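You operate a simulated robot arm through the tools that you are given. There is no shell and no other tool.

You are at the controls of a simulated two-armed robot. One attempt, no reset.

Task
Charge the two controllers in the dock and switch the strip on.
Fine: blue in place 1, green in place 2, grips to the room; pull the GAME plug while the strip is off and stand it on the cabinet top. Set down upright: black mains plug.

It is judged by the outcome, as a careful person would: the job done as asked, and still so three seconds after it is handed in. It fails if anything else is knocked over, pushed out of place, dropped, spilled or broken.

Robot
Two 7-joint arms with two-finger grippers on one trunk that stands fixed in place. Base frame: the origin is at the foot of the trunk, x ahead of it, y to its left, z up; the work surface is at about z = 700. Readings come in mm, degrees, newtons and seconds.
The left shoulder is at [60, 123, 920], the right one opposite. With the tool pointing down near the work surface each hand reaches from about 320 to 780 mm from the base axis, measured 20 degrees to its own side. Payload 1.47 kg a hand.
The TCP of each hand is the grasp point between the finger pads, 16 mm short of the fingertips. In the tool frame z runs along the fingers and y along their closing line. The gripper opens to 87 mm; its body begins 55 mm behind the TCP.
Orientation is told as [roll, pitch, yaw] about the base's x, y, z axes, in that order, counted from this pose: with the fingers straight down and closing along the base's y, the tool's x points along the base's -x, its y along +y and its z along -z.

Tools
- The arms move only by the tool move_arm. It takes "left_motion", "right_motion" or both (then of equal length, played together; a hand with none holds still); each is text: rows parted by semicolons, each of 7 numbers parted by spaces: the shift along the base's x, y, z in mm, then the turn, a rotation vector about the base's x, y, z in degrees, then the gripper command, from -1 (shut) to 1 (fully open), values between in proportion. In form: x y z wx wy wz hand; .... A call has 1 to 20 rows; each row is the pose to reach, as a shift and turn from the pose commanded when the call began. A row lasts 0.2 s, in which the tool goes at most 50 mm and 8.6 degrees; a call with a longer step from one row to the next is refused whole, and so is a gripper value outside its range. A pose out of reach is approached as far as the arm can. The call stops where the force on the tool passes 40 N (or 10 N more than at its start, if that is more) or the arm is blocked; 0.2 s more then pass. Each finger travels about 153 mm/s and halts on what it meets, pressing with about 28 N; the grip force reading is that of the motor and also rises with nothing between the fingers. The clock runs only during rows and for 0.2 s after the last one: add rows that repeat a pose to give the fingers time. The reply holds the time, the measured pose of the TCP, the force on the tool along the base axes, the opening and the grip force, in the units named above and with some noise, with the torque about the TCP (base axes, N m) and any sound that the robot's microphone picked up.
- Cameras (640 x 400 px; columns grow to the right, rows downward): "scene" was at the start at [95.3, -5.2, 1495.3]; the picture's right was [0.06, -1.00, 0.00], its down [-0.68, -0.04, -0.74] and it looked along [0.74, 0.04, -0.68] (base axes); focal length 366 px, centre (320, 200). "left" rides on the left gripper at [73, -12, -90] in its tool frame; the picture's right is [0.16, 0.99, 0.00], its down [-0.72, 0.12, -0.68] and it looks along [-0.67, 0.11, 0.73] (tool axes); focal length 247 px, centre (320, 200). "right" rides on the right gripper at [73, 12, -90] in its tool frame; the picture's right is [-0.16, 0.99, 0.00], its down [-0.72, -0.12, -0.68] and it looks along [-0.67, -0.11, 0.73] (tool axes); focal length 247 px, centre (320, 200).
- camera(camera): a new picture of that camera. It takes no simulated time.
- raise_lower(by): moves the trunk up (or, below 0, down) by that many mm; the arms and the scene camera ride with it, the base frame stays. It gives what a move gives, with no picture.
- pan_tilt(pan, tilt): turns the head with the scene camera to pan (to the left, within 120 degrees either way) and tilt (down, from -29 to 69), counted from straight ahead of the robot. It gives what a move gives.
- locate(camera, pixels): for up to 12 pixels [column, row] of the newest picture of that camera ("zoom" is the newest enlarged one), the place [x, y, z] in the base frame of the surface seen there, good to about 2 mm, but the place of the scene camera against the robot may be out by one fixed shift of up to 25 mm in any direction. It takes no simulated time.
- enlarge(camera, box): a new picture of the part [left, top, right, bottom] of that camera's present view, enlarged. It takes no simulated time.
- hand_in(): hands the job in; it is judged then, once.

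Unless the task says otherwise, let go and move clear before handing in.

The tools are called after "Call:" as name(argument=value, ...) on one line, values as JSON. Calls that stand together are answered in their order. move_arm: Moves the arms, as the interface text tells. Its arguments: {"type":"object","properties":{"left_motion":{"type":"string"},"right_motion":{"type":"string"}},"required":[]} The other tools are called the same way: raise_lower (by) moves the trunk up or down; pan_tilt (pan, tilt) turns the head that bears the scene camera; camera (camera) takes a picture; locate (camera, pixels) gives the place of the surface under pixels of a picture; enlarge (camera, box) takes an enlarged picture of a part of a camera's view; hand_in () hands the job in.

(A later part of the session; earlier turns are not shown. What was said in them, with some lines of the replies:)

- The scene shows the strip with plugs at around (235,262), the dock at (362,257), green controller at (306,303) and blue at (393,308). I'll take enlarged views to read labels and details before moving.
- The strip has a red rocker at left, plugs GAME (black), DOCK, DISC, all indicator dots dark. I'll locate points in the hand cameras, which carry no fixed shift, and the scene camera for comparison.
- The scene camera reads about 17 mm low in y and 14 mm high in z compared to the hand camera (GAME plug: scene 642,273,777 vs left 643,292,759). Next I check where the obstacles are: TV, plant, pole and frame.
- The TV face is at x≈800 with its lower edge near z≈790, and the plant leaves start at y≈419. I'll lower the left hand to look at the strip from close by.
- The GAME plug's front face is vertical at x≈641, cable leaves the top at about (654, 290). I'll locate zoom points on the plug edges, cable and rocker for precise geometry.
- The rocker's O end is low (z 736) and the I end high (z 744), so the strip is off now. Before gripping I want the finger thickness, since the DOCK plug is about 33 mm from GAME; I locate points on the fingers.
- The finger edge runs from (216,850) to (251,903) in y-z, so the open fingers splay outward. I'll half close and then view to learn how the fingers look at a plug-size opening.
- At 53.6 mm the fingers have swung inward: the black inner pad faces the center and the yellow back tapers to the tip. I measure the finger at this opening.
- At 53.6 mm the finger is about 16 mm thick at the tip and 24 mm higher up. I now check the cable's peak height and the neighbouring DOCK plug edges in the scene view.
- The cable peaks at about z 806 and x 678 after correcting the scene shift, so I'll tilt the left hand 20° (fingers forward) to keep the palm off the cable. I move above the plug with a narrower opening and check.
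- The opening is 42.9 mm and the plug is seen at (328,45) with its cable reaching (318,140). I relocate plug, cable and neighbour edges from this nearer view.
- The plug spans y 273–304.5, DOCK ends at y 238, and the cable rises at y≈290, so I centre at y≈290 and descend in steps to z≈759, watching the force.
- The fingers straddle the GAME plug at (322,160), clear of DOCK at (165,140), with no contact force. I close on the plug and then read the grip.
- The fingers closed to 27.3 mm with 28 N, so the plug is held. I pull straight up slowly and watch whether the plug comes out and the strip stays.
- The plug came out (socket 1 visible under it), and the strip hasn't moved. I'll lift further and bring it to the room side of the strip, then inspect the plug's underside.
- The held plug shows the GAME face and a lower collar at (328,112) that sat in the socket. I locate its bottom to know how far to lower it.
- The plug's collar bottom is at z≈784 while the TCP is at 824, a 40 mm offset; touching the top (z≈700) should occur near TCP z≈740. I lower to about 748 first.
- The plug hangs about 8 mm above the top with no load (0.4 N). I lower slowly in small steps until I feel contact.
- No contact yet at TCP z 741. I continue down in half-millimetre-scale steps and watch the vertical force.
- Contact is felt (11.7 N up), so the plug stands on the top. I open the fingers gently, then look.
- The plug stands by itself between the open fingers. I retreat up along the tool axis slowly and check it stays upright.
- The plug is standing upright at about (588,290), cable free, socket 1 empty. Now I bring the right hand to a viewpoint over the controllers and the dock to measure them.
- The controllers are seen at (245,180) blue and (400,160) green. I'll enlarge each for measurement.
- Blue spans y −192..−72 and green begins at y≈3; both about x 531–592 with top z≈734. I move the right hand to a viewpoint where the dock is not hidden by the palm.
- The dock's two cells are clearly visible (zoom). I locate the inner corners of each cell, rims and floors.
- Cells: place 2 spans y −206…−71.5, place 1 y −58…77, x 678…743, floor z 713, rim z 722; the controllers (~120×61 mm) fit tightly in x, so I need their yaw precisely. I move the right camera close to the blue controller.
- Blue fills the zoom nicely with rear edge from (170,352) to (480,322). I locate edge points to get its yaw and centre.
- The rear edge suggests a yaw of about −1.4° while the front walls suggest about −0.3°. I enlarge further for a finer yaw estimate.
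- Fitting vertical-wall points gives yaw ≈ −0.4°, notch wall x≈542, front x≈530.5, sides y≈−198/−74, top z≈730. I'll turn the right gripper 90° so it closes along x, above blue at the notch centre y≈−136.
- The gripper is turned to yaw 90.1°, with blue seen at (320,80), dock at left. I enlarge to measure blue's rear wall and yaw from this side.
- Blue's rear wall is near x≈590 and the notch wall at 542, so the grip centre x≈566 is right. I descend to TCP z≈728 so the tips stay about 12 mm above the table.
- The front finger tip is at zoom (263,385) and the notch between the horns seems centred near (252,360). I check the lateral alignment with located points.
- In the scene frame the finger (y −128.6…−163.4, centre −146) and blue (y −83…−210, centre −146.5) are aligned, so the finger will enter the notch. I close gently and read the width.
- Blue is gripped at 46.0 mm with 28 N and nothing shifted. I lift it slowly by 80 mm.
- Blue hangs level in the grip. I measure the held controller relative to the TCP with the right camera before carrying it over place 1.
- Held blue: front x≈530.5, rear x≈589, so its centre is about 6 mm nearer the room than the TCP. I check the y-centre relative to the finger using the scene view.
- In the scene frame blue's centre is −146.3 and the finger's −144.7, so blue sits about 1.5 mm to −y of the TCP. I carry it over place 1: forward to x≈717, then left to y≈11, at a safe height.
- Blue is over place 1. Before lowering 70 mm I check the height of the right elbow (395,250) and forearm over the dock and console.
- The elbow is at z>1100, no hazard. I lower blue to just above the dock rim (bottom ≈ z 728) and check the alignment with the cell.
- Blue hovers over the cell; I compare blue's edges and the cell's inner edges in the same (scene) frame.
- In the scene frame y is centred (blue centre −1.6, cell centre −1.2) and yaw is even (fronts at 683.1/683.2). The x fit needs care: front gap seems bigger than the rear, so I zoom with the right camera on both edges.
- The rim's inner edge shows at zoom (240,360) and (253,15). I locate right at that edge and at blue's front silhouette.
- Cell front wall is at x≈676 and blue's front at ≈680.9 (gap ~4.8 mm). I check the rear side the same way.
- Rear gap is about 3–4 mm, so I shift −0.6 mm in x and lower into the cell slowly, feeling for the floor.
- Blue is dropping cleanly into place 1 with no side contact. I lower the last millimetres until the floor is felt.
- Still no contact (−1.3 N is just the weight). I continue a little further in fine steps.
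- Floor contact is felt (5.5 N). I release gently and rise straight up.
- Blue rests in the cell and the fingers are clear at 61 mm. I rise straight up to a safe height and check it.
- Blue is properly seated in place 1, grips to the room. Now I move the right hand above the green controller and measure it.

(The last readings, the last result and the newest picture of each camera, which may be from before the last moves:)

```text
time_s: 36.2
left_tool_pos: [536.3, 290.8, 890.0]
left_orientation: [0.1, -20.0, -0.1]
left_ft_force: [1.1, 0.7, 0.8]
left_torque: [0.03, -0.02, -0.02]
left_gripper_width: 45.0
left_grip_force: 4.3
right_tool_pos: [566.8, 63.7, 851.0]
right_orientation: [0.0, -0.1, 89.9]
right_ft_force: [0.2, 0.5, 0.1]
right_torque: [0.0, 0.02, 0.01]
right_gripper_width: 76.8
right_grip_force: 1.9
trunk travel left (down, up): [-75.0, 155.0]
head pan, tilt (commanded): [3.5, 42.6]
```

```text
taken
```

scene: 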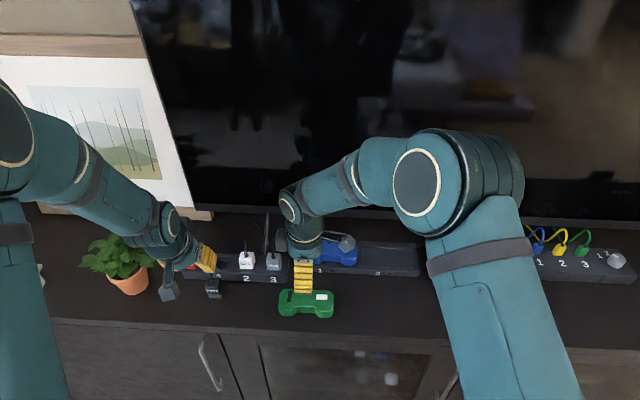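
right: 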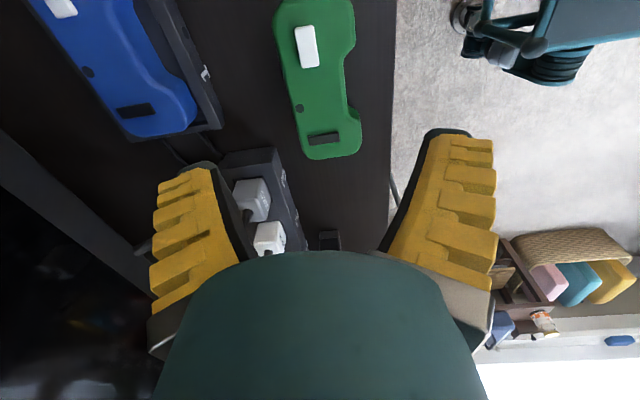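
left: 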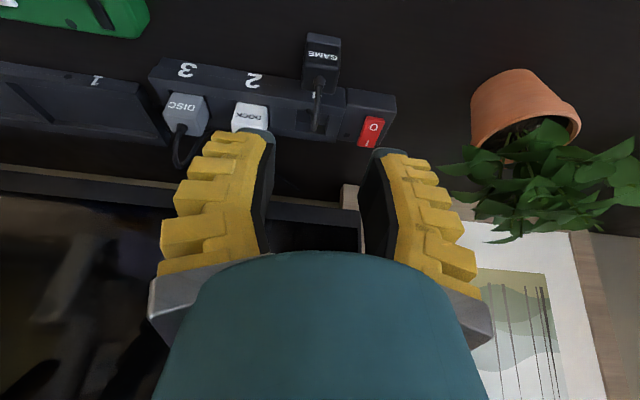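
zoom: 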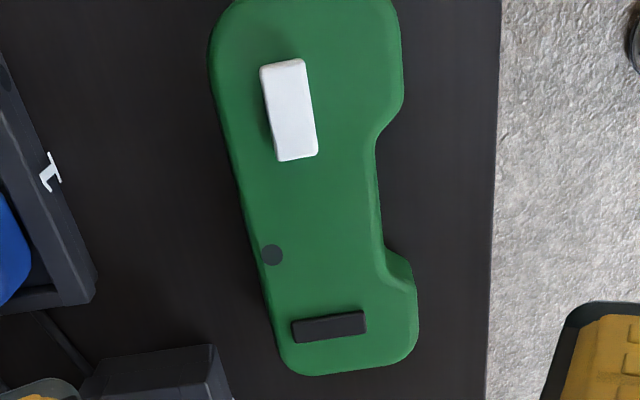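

Compared with the same view of blue, green's label is shifted ~6 zoom px while the bar isn't, implying about +1.5° relative yaw. I verify with front-wall points from the scene camera.

Call:
enlarge(camera="scene", box=[266, 280, 346, 330])

Call:
locate(camera="zoom", pixels=[[150, 275], [180, 276], [130, 270], [450, 290], [480, 293], [500, 293], [270, 250], [320, 255], [360, 258], [105, 180], [535, 200], [300, 240]])

```text
8.00 times, centred on (306, 305) of scene
```

zoom: 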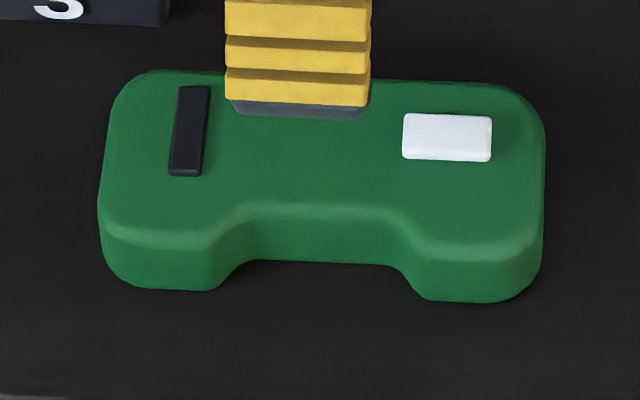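

```text
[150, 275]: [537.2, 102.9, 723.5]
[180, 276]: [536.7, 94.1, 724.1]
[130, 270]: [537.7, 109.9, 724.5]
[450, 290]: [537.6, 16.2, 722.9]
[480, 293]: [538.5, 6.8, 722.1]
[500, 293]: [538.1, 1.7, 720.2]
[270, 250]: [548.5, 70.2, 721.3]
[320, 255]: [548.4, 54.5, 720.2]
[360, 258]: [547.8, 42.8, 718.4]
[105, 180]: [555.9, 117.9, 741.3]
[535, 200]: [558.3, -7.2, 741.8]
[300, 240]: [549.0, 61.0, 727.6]
```

The front walls give yaw about +0.7° and notch wall consistent; green is about 2.5 mm further in x than blue was. I check the finger's position in the same scene frame to align in y.

Call:
locate(camera="zoom", pixels=[[230, 60], [366, 65], [230, 90], [364, 95], [107, 160], [104, 200], [540, 150], [540, 220], [215, 275], [228, 265], [405, 275], [420, 290]])

Call:
locate(camera="right", pixels=[[289, 20], [290, 40], [296, 70], [303, 100], [308, 125], [312, 145], [352, 20], [351, 40], [360, 120], [360, 135], [343, 60], [345, 90]])

```text
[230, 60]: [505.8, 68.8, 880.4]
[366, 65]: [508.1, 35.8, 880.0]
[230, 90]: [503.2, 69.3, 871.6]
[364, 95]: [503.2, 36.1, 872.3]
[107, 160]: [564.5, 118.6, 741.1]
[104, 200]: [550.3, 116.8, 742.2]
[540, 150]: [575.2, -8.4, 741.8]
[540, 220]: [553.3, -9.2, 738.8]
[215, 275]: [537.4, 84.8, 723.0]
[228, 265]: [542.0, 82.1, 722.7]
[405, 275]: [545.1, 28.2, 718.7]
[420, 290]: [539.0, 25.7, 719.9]
```

```text
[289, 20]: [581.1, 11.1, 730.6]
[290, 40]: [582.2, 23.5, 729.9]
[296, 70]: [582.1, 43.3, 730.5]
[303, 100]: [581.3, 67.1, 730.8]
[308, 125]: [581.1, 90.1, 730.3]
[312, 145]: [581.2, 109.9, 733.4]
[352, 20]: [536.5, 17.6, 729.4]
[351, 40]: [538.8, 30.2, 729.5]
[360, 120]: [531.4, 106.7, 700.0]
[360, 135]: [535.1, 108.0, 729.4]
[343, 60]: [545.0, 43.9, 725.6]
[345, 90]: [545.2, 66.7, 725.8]
```

Green's centre is about 2.4 mm to +y of the finger centre and its notch wall is at x≈544.7, so I shift (+1.5, +2.5), turn 0.5° and descend to TCP z≈728.

Call:
move_arm(right_motion="1.5 2.5 -30 0 0 0.5 0.7; 1.5 2.5 -60 0 0 0.5 0.7; 1.5 2.5 -85 0 0 0.5 0.7; 1.5 2.5 -105 0 0 0.5 0.7; 1.5 2.5 -117 0 0 0.5 0.7; 1.5 2.5 -123 0 0 0.5 0.7; 1.5 2.5 -123 0 0 0.5 0.7")

Call:
camera(camera="right")

Call:
enlarge(camera="scene", box=[266, 280, 346, 330])

```text
time_s: 37.8
left_tool_pos: [535.2, 291.0, 890.0]
left_orientation: [0.0, -19.9, -0.1]
left_ft_force: [0.7, 0.9, -0.7]
left_torque: [-0.01, 0.0, -0.03]
left_gripper_width: 45.2
left_grip_force: 4.5
right_tool_pos: [568.3, 66.5, 727.9]
right_orientation: [0.1, 0.0, 90.5]
right_ft_force: [0.3, 0.1, 0.2]
right_torque: [0.07, -0.02, 0.0]
right_gripper_width: 76.6
right_grip_force: 1.2
trunk travel left (down, up): [-75.0, 155.0]
head pan, tilt (commanded): [3.5, 42.6]
```

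```text
taken
```

right: 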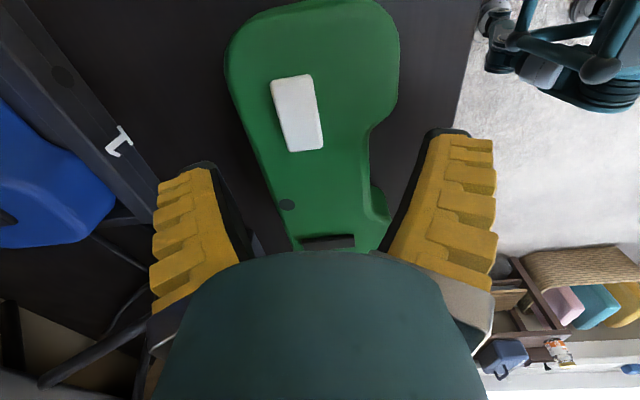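

```text
8.00 times, centred on (306, 305) of scene
```

zoom: 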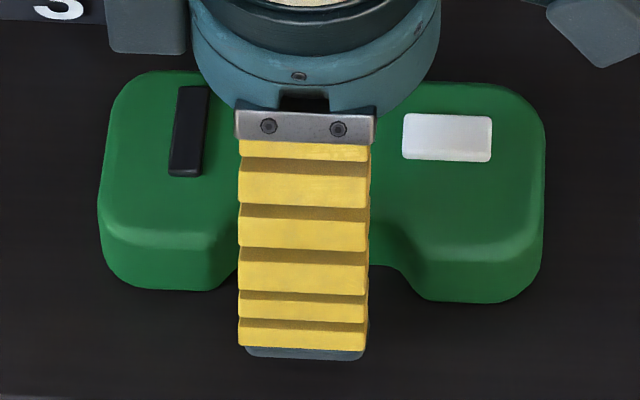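

The finger seems slightly left of the notch centre in zoom (305 vs 318). I check with located points in the same frame.

Call:
locate(camera="zoom", pixels=[[242, 300], [362, 300], [242, 335], [362, 335], [241, 225], [365, 225], [103, 200], [541, 200], [226, 262], [410, 275], [106, 150], [543, 150]])

```text
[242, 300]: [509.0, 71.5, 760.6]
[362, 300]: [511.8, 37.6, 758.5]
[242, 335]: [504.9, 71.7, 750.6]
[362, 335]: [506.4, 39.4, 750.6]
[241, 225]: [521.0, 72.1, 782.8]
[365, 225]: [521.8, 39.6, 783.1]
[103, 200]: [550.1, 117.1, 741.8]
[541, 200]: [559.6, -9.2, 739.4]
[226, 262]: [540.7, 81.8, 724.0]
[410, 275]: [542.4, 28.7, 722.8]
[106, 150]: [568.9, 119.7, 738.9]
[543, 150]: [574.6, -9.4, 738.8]
```

Finger centre 55.2, notch centre 55.2, controller centre 55.1 in the scene frame: aligned. I close on green.

Call:
move_arm(right_motion="0 0 0 0 0 0 0.5; 0 0 0 0 0 0 0.3; 0 0 0 0 0 0 0.1; 0 0 0 0 0 0 -0.1; 0 0 0 0 0 0 -0.4; 0 0 0 0 0 0 -0.8; 0 0 0 0 0 0 -1; 0 0 0 0 0 0 -1")

Call:
enlarge(camera="scene", box=[266, 280, 346, 330])

```text
time_s: 39.6
left_tool_pos: [536.5, 290.7, 889.6]
left_orientation: [0.0, -20.0, 0.0]
left_ft_force: [0.0, -0.2, -0.8]
left_torque: [0.0, 0.0, 0.02]
left_gripper_width: 45.1
left_grip_force: 3.9
right_tool_pos: [569.6, 66.1, 726.9]
right_orientation: [-0.2, -0.1, 90.5]
right_ft_force: [2.0, -0.1, 4.3]
right_torque: [0.01, 0.0, 0.07]
right_gripper_width: 46.3
right_grip_force: 27.7
trunk travel left (down, up): [-75.0, 155.0]
head pan, tilt (commanded): [3.5, 42.6]
```

```text
8.00 times, centred on (306, 305) of scene
```

zoom: 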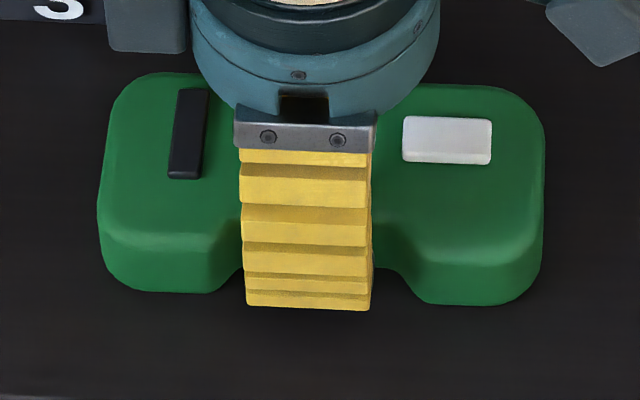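

Green is gripped at 46.3 mm with 28 N. I lift it and turn the 0.5° back.

Call:
move_arm(right_motion="0 0 5 0 0 0 -1; 0 0 12 0 0 0 -1; 0 0 25 0 0 -0.2 -1; 0 0 45 0 0 -0.5 -1; 0 0 65 0 0 -0.5 -1; 0 0 85 0 0 -0.5 -1; 0 0 85 0 0 -0.5 -1")

Call:
enlarge(camera="scene", box=[260, 260, 340, 310])

Call:
camera(camera="right")

```text
time_s: 41.2
left_tool_pos: [536.8, 291.2, 889.6]
left_orientation: [0.0, -20.1, 0.0]
left_ft_force: [0.0, -0.6, 0.3]
left_torque: [0.0, 0.01, 0.01]
left_gripper_width: 44.9
left_grip_force: 4.0
right_tool_pos: [569.2, 66.6, 813.0]
right_orientation: [0.0, 0.0, 90.0]
right_ft_force: [-0.2, 0.0, -1.4]
right_torque: [0.03, -0.03, 0.0]
right_gripper_width: 45.5
right_grip_force: 28.3
trunk travel left (down, up): [-75.0, 155.0]
head pan, tilt (commanded): [3.5, 42.6]
```

```text
8.00 times, centred on (300, 285) of scene
```

zoom: 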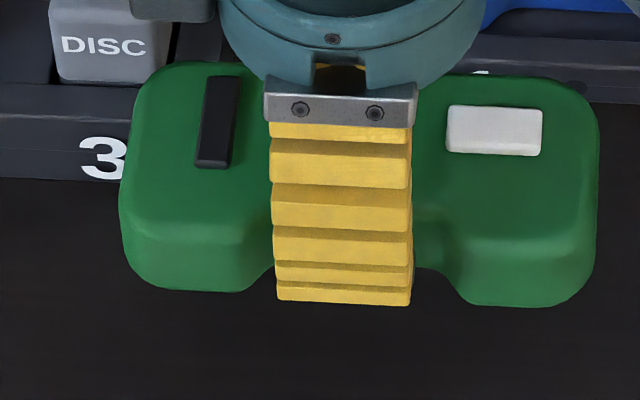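

```text
taken
```

right: 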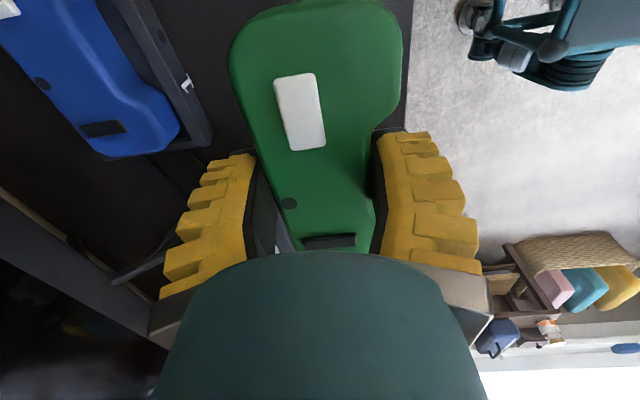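

Green hangs level like blue did, about 1.5 mm more to +y relative to the TCP. I carry it at this height to the right (y≈−139) and then forward over place 2.

Call:
move_arm(right_motion="0 -30 0 0 0 -0.5 -1; 0 -70 0 0 0 -0.5 -1; 0 -112 0 0 0 -0.5 -1; 0 -155 0 0 0 -0.5 -1; 0 -190 0 0 0 -0.5 -1; 10 -205 0 0 0 -0.5 -1; 45 -205.4 0 0 0 -0.5 -1; 85 -205.4 0 0 0 -0.5 -1; 120 -205.4 0 0 0 -0.5 -1; 147 -205.4 0 0 0 -0.5 -1; 147 -205.4 0 0 0 -0.5 -1")

Call:
enlarge(camera="scene", box=[330, 200, 450, 275])

Call:
camera(camera="scene")

```text
time_s: 43.6
left_tool_pos: [536.7, 291.6, 890.4]
left_orientation: [0.0, -20.0, 0.0]
left_ft_force: [-0.3, -0.2, 0.0]
left_torque: [0.03, 0.01, -0.03]
left_gripper_width: 44.9
left_grip_force: 4.3
right_tool_pos: [715.6, -138.3, 812.5]
right_orientation: [0.0, 0.1, 89.5]
right_ft_force: [0.1, 0.5, -2.9]
right_torque: [0.0, 0.0, 0.03]
right_gripper_width: 45.9
right_grip_force: 27.6
trunk travel left (down, up): [-75.0, 155.0]
head pan, tilt (commanded): [3.5, 42.6]
```

```text
5.33 times, centred on (390, 238) of scene
```

zoom: 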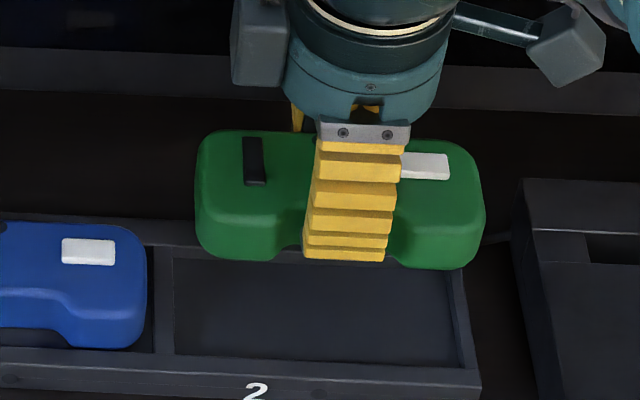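

```text
taken
```

scene: 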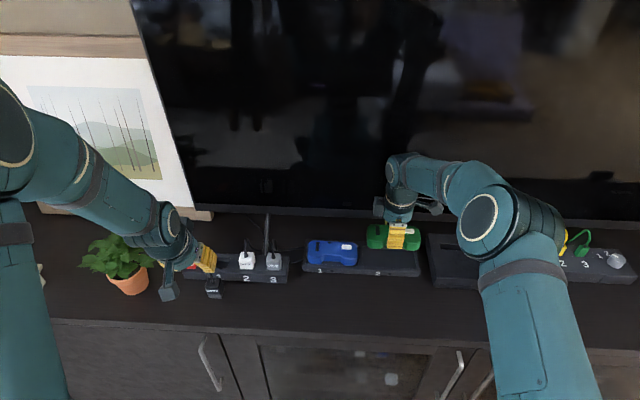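

I accidentally applied the −0.5° twice (yaw reads 89.5), so I turn +0.5° back while lowering to just above the rim.

Call:
move_arm(right_motion="0.5 0 -15 0 0 0.5 -1; 0.8 -0.3 -35 0 0 0.5 -1; 0.8 -0.3 -50 0 0 0.5 -1; 0.8 -0.3 -56 0 0 0.5 -1; 0.8 -0.3 -56 0 0 0.5 -1")

Call:
enlarge(camera="scene", box=[340, 215, 440, 277])

Call:
camera(camera="right")

```text
time_s: 44.8
left_tool_pos: [535.6, 291.2, 890.4]
left_orientation: [0.0, -20.0, 0.0]
left_ft_force: [0.4, 0.0, 0.5]
left_torque: [0.01, 0.0, 0.03]
left_gripper_width: 44.9
left_grip_force: 4.1
right_tool_pos: [717.8, -140.5, 757.6]
right_orientation: [0.0, -0.1, 90.1]
right_ft_force: [0.4, 0.0, -2.4]
right_torque: [-0.04, -0.04, 0.02]
right_gripper_width: 45.7
right_grip_force: 27.4
trunk travel left (down, up): [-75.0, 155.0]
head pan, tilt (commanded): [3.5, 42.6]
```

```text
6.40 times, centred on (390, 246) of scene
```

zoom: 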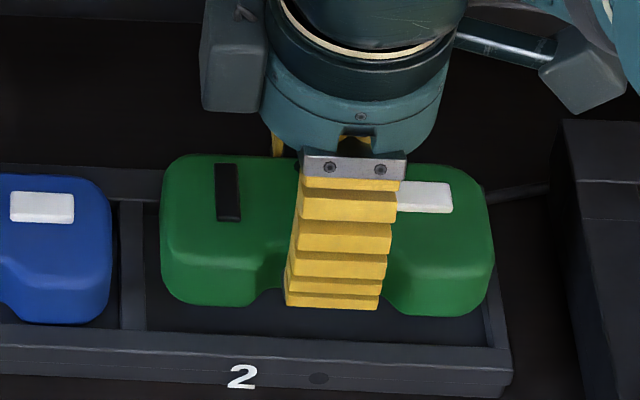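

```text
taken
```

right: 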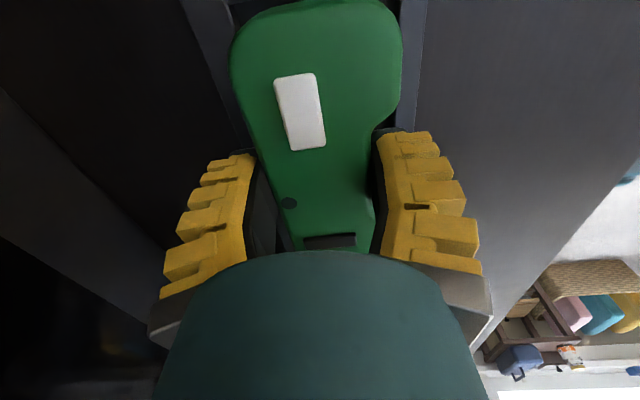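

I compare green's sides with the cell's inner edges in scene coordinates, and the x gaps with the right camera.

Call:
locate(camera="zoom", pixels=[[165, 200], [165, 250], [486, 220], [488, 260], [149, 325], [153, 320], [484, 338], [489, 330], [143, 250], [200, 298], [250, 300], [440, 308]])

Call:
locate(camera="zoom", pixels=[[147, 290], [150, 290], [154, 290], [158, 310], [486, 325], [492, 325], [498, 325], [502, 325], [300, 333], [300, 337], [300, 341], [410, 306]])

Call:
enlarge(camera="right", box=[340, 0, 500, 130])

```text
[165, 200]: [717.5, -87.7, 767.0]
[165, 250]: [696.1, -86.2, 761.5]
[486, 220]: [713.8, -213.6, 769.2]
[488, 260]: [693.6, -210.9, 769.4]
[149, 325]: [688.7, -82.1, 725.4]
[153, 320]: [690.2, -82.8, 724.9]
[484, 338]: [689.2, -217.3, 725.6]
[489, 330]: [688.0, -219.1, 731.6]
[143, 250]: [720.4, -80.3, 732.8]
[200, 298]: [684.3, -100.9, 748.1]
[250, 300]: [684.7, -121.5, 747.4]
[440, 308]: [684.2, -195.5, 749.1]
```

```text
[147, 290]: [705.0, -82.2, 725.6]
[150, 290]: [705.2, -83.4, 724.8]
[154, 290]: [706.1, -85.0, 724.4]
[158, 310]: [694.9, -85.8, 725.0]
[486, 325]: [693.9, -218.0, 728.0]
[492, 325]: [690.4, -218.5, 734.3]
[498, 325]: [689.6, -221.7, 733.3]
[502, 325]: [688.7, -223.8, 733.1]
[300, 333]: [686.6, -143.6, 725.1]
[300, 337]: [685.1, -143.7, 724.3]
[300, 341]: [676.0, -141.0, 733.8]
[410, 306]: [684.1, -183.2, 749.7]
```

```text
3.08 times, centred on (420, 65) of right
```

zoom: 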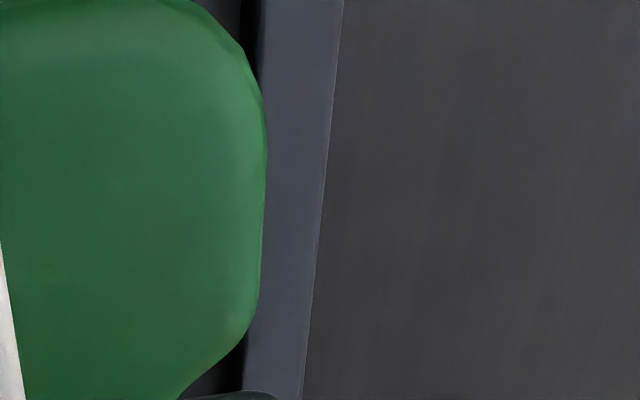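

y is centred (green −149.8, cell −150) and green's front is level at 684.3, about 1.5 mm further back than blue's final. I verify with the right camera's front gap.

Call:
locate(camera="zoom", pixels=[[258, 250], [261, 200], [263, 150], [242, 365], [246, 365], [250, 365], [238, 365], [262, 60], [266, 60], [258, 40], [225, 385], [254, 20]])

Call:
enlarge(camera="right", box=[160, 0, 320, 160])

```text
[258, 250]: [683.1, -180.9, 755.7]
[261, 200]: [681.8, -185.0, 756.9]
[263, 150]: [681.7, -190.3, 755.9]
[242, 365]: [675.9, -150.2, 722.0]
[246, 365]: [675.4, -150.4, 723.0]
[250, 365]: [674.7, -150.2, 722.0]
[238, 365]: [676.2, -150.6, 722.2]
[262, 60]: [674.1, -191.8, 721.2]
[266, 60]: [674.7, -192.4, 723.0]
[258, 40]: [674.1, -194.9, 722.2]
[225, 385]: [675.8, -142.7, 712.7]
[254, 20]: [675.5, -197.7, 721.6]
```

```text
2.50 times, centred on (240, 80) of right
```

zoom: 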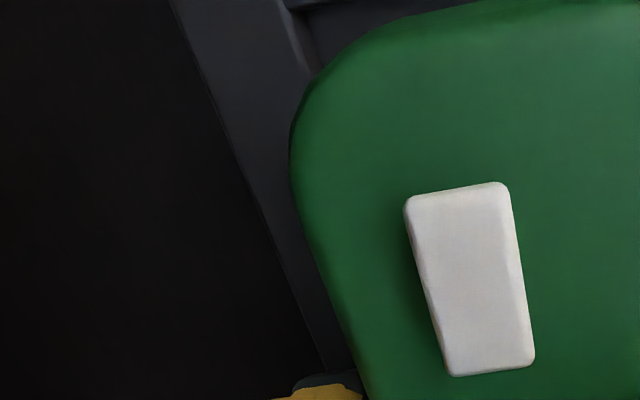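

The front gap is about 5.8 mm, so I shift −1.3 mm in x and lower green into the cell slowly.

Call:
move_arm(right_motion="-1.3 0 -3 0 0 0 -1; -1.3 0 -6 0 0 0 -1; -1.3 0 -9 0 0 0 -1; -1.3 0 -11 0 0 0 -1; -1.3 0 -13 0 0 0 -1; -1.3 0 -14 0 0 0 -1; -1.3 0 -14 0 0 0 -1")

Call:
enlarge(camera="scene", box=[340, 215, 440, 277])

```text
time_s: 46.4
left_tool_pos: [535.2, 291.2, 890.8]
left_orientation: [0.0, -19.9, 0.0]
left_ft_force: [0.4, 0.1, -0.2]
left_torque: [0.01, 0.0, 0.01]
left_gripper_width: 44.9
left_grip_force: 4.3
right_tool_pos: [717.6, -138.9, 742.4]
right_orientation: [0.0, 0.0, 90.0]
right_ft_force: [0.2, 0.1, -2.0]
right_torque: [-0.02, -0.01, -0.03]
right_gripper_width: 45.7
right_grip_force: 28.1
trunk travel left (down, up): [-75.0, 155.0]
head pan, tilt (commanded): [3.5, 42.6]
```

```text
6.40 times, centred on (390, 246) of scene
```

zoom: 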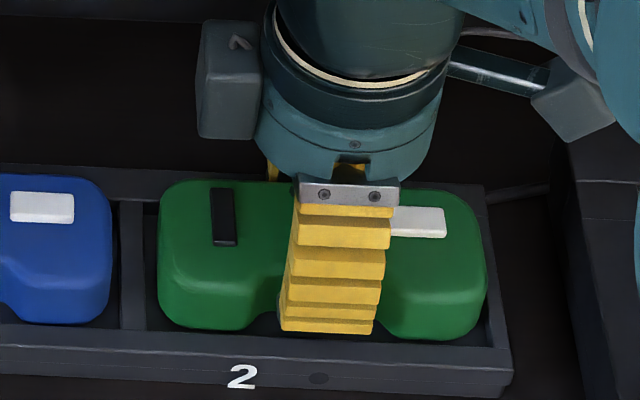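

Green is inside the rim with no side contact. I lower the last millimetres until the floor is felt.

Call:
move_arm(right_motion="0 0 -0.7 0 0 0 -1; 0 0 -1.4 0 0 0 -1; 0 0 -2 0 0 0 -1; 0 0 -2.5 0 0 0 -1; 0 0 -2.5 0 0 0 -1")

```text
time_s: 47.6
left_tool_pos: [535.6, 290.5, 890.8]
left_orientation: [0.0, -20.1, 0.0]
left_ft_force: [0.9, -0.1, 0.5]
left_torque: [-0.03, 0.0, 0.03]
left_gripper_width: 45.0
left_grip_force: 4.1
right_tool_pos: [715.6, -139.8, 740.6]
right_orientation: [-0.2, -0.1, 90.0]
right_ft_force: [-0.2, -2.8, 4.5]
right_torque: [0.37, 0.04, 0.07]
right_gripper_width: 46.2
right_grip_force: 28.4
trunk travel left (down, up): [-75.0, 155.0]
head pan, tilt (commanded): [3.5, 42.6]
```

Contact is felt (4.5 N) but with an x-torque of 0.37 N·m, so the +y end touches first. I look closely before pressing on or releasing.

Call:
enlarge(camera="scene", box=[340, 215, 440, 277])

Call:
locate(camera="zoom", pixels=[[165, 230], [163, 280], [482, 250], [484, 300], [150, 310], [147, 290], [190, 230], [450, 280], [230, 265], [410, 290], [488, 325], [220, 325]])

Call:
camera(camera="right")

```text
6.40 times, centred on (390, 246) of scene
```

zoom: 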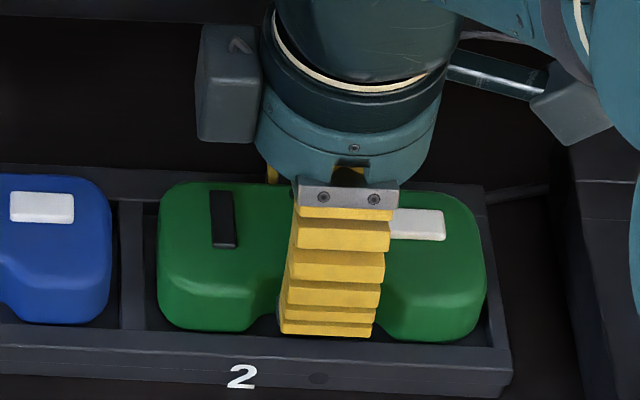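

```text
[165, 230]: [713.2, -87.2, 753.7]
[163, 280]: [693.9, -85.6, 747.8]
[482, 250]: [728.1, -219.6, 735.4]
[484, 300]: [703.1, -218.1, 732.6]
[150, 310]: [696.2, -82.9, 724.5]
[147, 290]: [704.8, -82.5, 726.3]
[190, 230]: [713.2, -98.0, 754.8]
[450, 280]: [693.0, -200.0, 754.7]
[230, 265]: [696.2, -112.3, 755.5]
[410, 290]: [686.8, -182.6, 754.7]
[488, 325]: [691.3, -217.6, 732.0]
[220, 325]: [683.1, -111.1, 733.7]
```

```text
taken
```

right: 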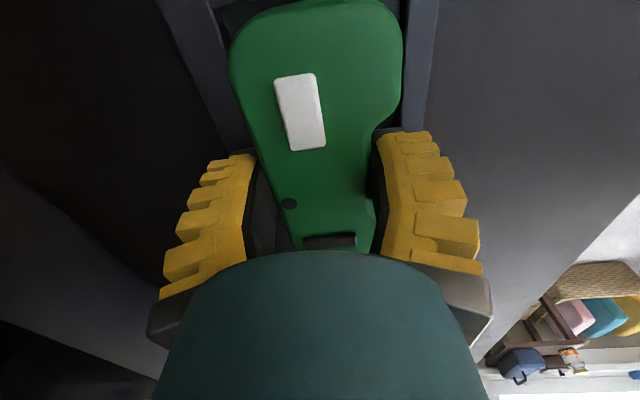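

Green's top reads 754.8 and 754.7 at both ends in scene z (743 true), i.e. level and on the floor at z 713. I release and check it settles.

Call:
move_arm(right_motion="0 0 0.3 0 0 0 -0.5; 0 0 0.3 0 0 0 -0.2; 0 0 0.3 0 0 0 0; 0 0 0.3 0 0 0 0.2; 0 0 0.3 0 0 0 0.3; 0 0 0.3 0 0 0 0.3")

Call:
enlarge(camera="scene", box=[340, 215, 440, 277])

```text
time_s: 49.0
left_tool_pos: [535.5, 292.7, 889.7]
left_orientation: [0.0, -20.0, 0.0]
left_ft_force: [-1.4, -0.1, 0.2]
left_torque: [0.0, -0.02, -0.01]
left_gripper_width: 45.1
left_grip_force: 4.0
right_tool_pos: [716.2, -138.5, 740.1]
right_orientation: [0.0, 0.0, 90.1]
right_ft_force: [-0.3, -0.9, 0.1]
right_torque: [0.01, 0.0, -0.02]
right_gripper_width: 61.3
right_grip_force: 3.7
trunk travel left (down, up): [-75.0, 155.0]
head pan, tilt (commanded): [3.5, 42.6]
```

```text
6.40 times, centred on (390, 246) of scene
```

zoom: 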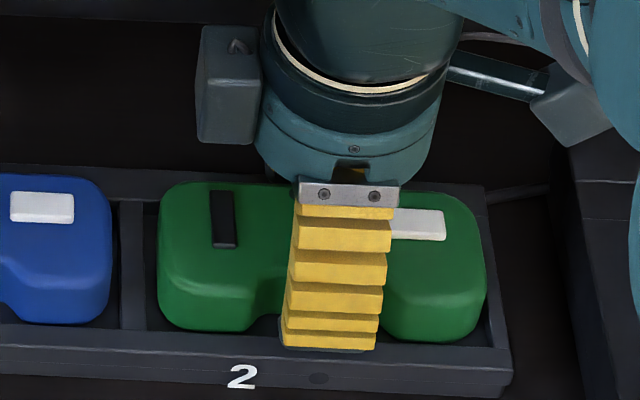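

Green stays put with the fingers open. I raise the right hand straight up and then retract it from the dock.

Call:
move_arm(right_motion="0 0 10 0 0 0 0.3; 0 0 25 0 0 0 0.3; 0 0 50 0 0 0 0.3; 0 0 85 0 0 0 0.3; 0 0 120 0 0 0 0.3; -20 -20 160 0 0 0 0.3; -45 -40 190 0 0 0 0.3; -70 -60 220 0 0 0 0.3")

Call:
camera(camera="scene")

Call:
enlarge(camera="scene", box=[290, 215, 440, 309])

Call:
camera(camera="left")

```text
time_s: 50.8
left_tool_pos: [535.8, 290.9, 891.3]
left_orientation: [-0.1, -20.1, 0.0]
left_ft_force: [-0.5, 0.3, -0.1]
left_torque: [-0.01, 0.01, 0.01]
left_gripper_width: 44.8
left_grip_force: 3.9
right_tool_pos: [645.5, -199.5, 962.1]
right_orientation: [0.0, 0.1, 90.0]
right_ft_force: [-1.2, 0.5, 0.2]
right_torque: [-0.04, -0.02, 0.01]
right_gripper_width: 61.5
right_grip_force: 3.5
trunk travel left (down, up): [-75.0, 155.0]
head pan, tilt (commanded): [3.5, 42.6]
```

```text
taken
```

scene: 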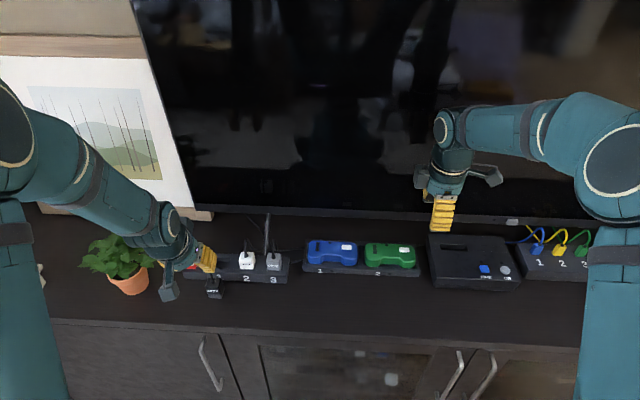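

```text
4.26 times, centred on (365, 262) of scene
```

zoom: 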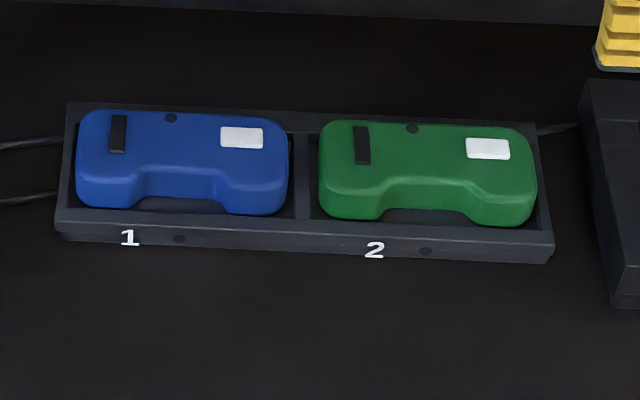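

```text
taken
```

left: 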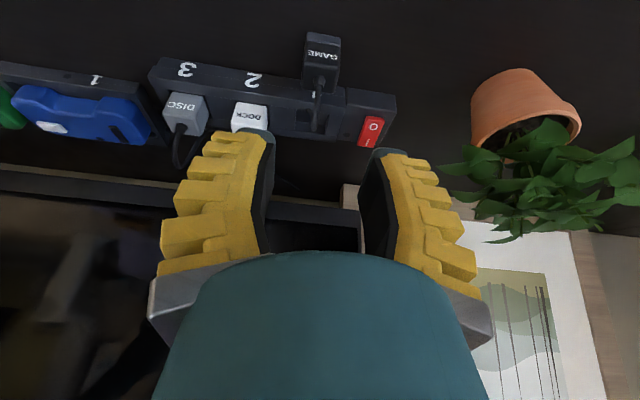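

Both controllers sit in their places with grips to the room. Now I bring the left hand, closed and upright, above the I end of the rocker (x≈672, y≈361).

Call:
move_arm(left_motion="10 5 0 0 7 0 -0.6; 45 22 0 0 14 0 -1; 80 40 -10 0 20 0 -1; 115 56 -25 0 20 0 -1; 146 70 -45 0 20 0 -1; 146 70 -60 0 20 0 -1; 146 70 -60 0 20 0 -1")

Call:
camera(camera="left")

Call:
camera(camera="scene")

```text
time_s: 52.4
left_tool_pos: [683.7, 361.5, 829.8]
left_orientation: [0.0, 0.0, 0.0]
left_ft_force: [-1.4, 0.6, 0.0]
left_torque: [0.03, -0.02, 0.01]
left_gripper_width: 0.0
left_grip_force: 27.9
right_tool_pos: [645.6, -199.7, 961.4]
right_orientation: [0.0, 0.1, 90.0]
right_ft_force: [0.4, -0.6, 0.1]
right_torque: [-0.01, 0.01, 0.0]
right_gripper_width: 61.5
right_grip_force: 3.8
trunk travel left (down, up): [-75.0, 155.0]
head pan, tilt (commanded): [3.5, 42.6]
```

```text
taken
```

left: 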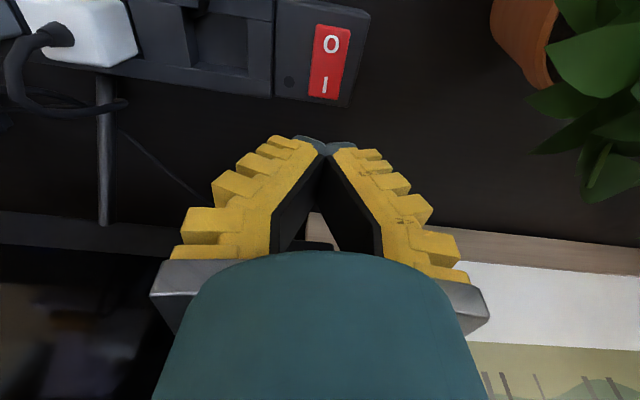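

```text
taken
```

scene: 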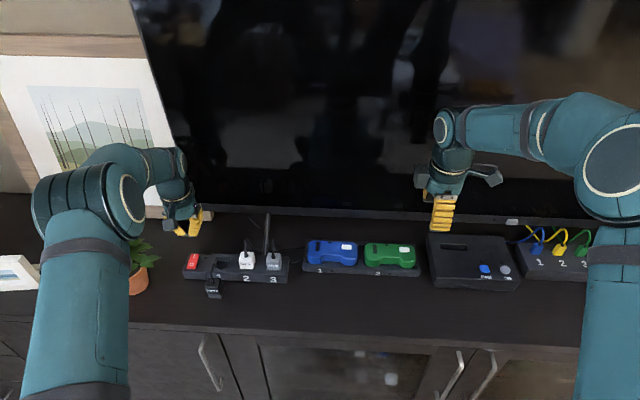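

The closed fingertips meet at (322,145) and the rocker is at (330,60). The left elbow now hangs near the plant at (120,250), so I check heights before descending.

Call:
locate(camera="scene", pixels=[[70, 230], [110, 200], [130, 215], [90, 290], [110, 340], [140, 250], [145, 262], [140, 282], [160, 180], [75, 260], [125, 185], [100, 235]])

Call:
locate(camera="left", pixels=[[324, 85], [324, 92], [318, 93], [337, 95], [330, 75], [332, 40], [320, 30], [345, 35], [289, 80], [311, 140], [330, 143], [322, 135]])

Call:
enlarge(camera="scene", box=[60, 150, 240, 310])

```text
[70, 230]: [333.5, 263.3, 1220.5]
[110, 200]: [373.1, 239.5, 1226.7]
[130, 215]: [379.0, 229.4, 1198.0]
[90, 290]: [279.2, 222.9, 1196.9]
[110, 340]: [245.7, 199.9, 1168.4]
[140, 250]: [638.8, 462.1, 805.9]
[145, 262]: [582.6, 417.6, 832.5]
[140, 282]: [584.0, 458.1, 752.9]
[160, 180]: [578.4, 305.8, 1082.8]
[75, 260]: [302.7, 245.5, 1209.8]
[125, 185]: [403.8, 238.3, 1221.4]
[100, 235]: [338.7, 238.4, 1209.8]
```

```text
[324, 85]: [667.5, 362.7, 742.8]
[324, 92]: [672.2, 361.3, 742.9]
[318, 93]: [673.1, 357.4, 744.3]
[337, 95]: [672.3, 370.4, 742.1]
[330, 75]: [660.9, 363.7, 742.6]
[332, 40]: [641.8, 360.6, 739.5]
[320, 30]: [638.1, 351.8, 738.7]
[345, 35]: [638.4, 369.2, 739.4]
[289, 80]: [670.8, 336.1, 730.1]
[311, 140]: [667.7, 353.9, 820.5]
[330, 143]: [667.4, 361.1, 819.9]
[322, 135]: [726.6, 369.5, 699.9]
```

```text
2.50 times, centred on (150, 230) of scene
```

zoom: 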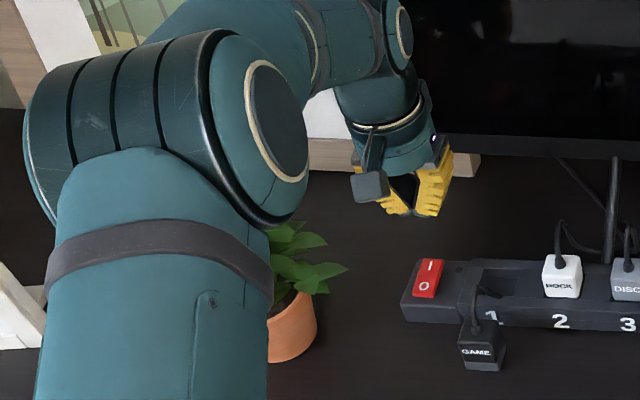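

The elbow is at z≈1200, well clear of the plant. I shift the hand to x≈680 so only the I end is under the fingertips, and descend to just above the rocker.

Call:
move_arm(left_motion="-3.5 0 -20 0 0 0 -1; -3.5 0 -42 0 0 0 -1; -3.5 0 -56 0 0 0 -1; -3.5 0 -64 0 0 0 -1; -3.5 0 -64 0 0 0 -1")

Call:
camera(camera="left")

Call:
enlarge(camera="scene", box=[150, 200, 310, 300])

```text
time_s: 53.6
left_tool_pos: [678.2, 361.6, 765.8]
left_orientation: [-0.1, 0.0, -0.1]
left_ft_force: [-0.1, 0.0, -0.8]
left_torque: [0.01, 0.0, -0.02]
left_gripper_width: 0.0
left_grip_force: 27.5
right_tool_pos: [645.9, -199.9, 961.2]
right_orientation: [0.0, 0.0, 90.0]
right_ft_force: [0.4, 0.2, 0.3]
right_torque: [0.02, -0.01, 0.01]
right_gripper_width: 61.4
right_grip_force: 3.1
trunk travel left (down, up): [-75.0, 155.0]
head pan, tilt (commanded): [3.5, 42.6]
```

```text
taken
```

left: 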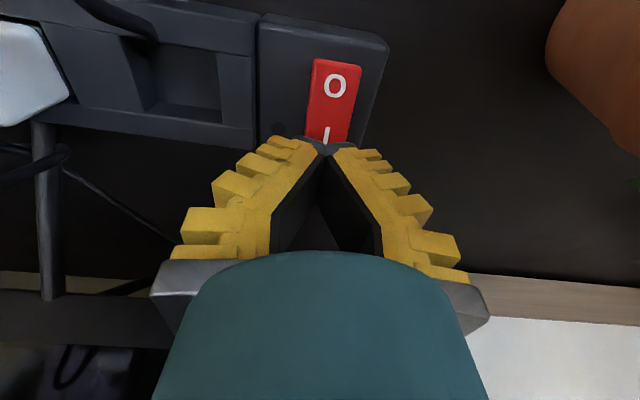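

```text
4.00 times, centred on (230, 250) of scene
```

zoom: 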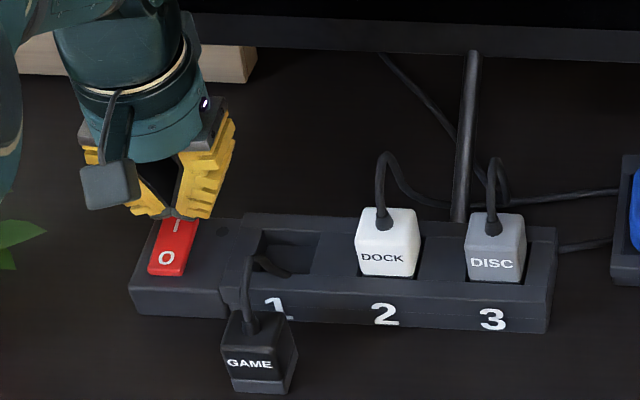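

The fingertips are just above the I mark at (325,135). I press down in small steps, watching force and sound.

Call:
move_arm(left_motion="0 0 -3 0 0 0 -1; 0 0 -5 0 0 0 -1; 0 0 -7 0 0 0 -1; 0 0 -9 0 0 0 -1; 0 0 -10.5 0 0 0 -1; 0 0 -12 0 0 0 -1")

Call:
camera(camera="left")

Call:
enlarge(camera="scene", box=[150, 200, 310, 300])

```text
time_s: 55.0
left_tool_pos: [678.7, 360.7, 753.8]
left_orientation: [-0.1, -0.1, 0.0]
left_ft_force: [0.7, 0.3, 0.3]
left_torque: [-0.03, -0.04, -0.01]
left_gripper_width: 0.0
left_grip_force: 28.3
right_tool_pos: [647.2, -198.7, 960.6]
right_orientation: [0.0, 0.0, 90.0]
right_ft_force: [1.2, 1.1, -0.2]
right_torque: [0.05, 0.0, 0.0]
right_gripper_width: 61.5
right_grip_force: 3.4
trunk travel left (down, up): [-75.0, 155.0]
head pan, tilt (commanded): [3.5, 42.6]
heard: click
```

```text
taken
```

left: 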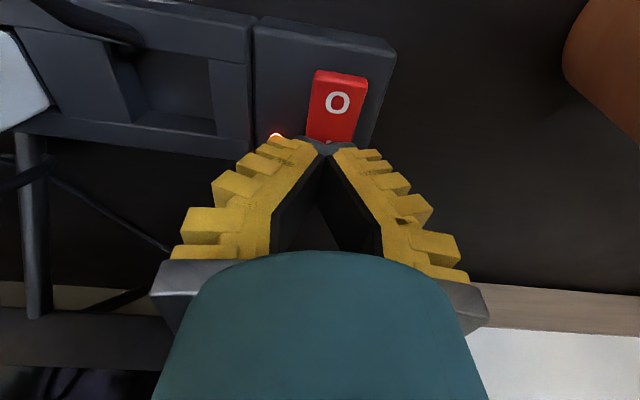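

```text
4.00 times, centred on (230, 250) of scene
```

zoom: 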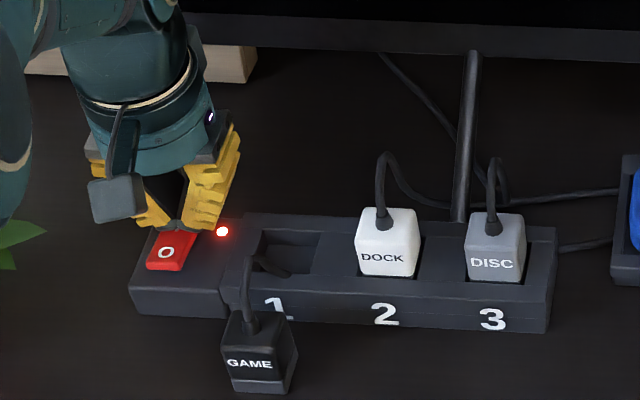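

A click was heard and the strip's lamp glows red at (222,231) in the zoom, with the O end now raised. I lift the left hand straight up and check that the lamp stays on and the dock lights.

Call:
move_arm(left_motion="0 0 10 0 0 0 -1; 0 0 30 0 0 0 -1; 0 0 60 0 0 0 -1; 0 0 95 0 0 0 -1; -20 -10 130 0 0 0 -1; -50 -20 160 0 0 0 -1; -80 -30 190 0 0 0 -1")

Call:
camera(camera="scene")

Call:
enlarge(camera="scene", box=[150, 220, 310, 320])

Call:
enlarge(camera="scene", box=[290, 215, 440, 309])

```text
time_s: 56.6
left_tool_pos: [598.1, 330.5, 945.0]
left_orientation: [0.0, -0.1, -0.1]
left_ft_force: [0.3, 0.4, -0.3]
left_torque: [-0.04, 0.01, 0.01]
left_gripper_width: 0.2
left_grip_force: 27.7
right_tool_pos: [645.8, -199.3, 962.5]
right_orientation: [0.0, 0.0, 90.0]
right_ft_force: [-0.4, -0.7, 0.3]
right_torque: [0.01, 0.0, 0.04]
right_gripper_width: 61.4
right_grip_force: 3.2
trunk travel left (down, up): [-75.0, 155.0]
head pan, tilt (commanded): [3.5, 42.6]
```

```text
taken
```

scene: 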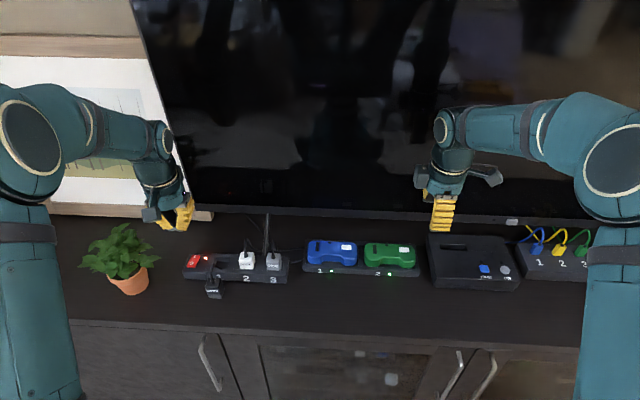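

```text
4.00 times, centred on (230, 270) of scene
```

zoom: 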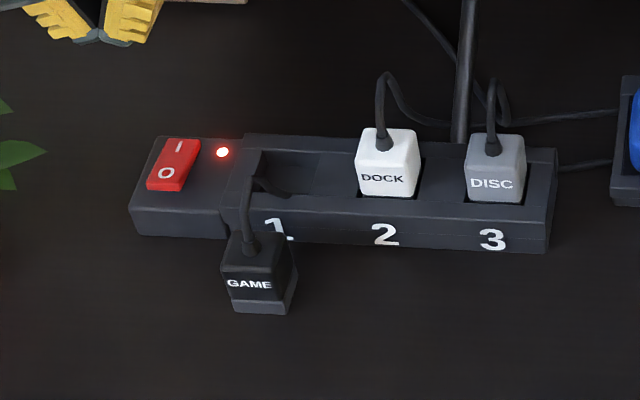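

```text
4.26 times, centred on (365, 262) of scene
```

zoom: 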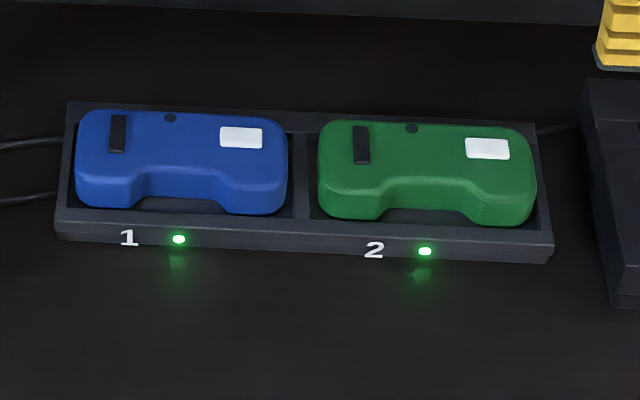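

The strip lamp is on, both dock lamps (zoom 178,239 and 425,251) glow green, the GAME plug stands upright at (258,285), and both hands are clear with nothing else disturbed. I hand the job in.

Call:
hand_in()

```text
The job is handed in.
```

The job is done and handed in. Both controllers are charging in the dock and the strip is on.

- **GAME plug:** I pulled it while the strip was off and stood it upright on the cabinet top, in front of the strip. It was still standing there when I handed in.
- **Controllers:** blue is in place 1 and green is in place 2, both with grips to the room. The dock lamp for each place is lit green.
- **Strip:** I pressed the switch to I, heard it click, and its red lamp came on and stayed on.

Both hands are empty and clear. In the last pictures nothing else looked moved or knocked over.
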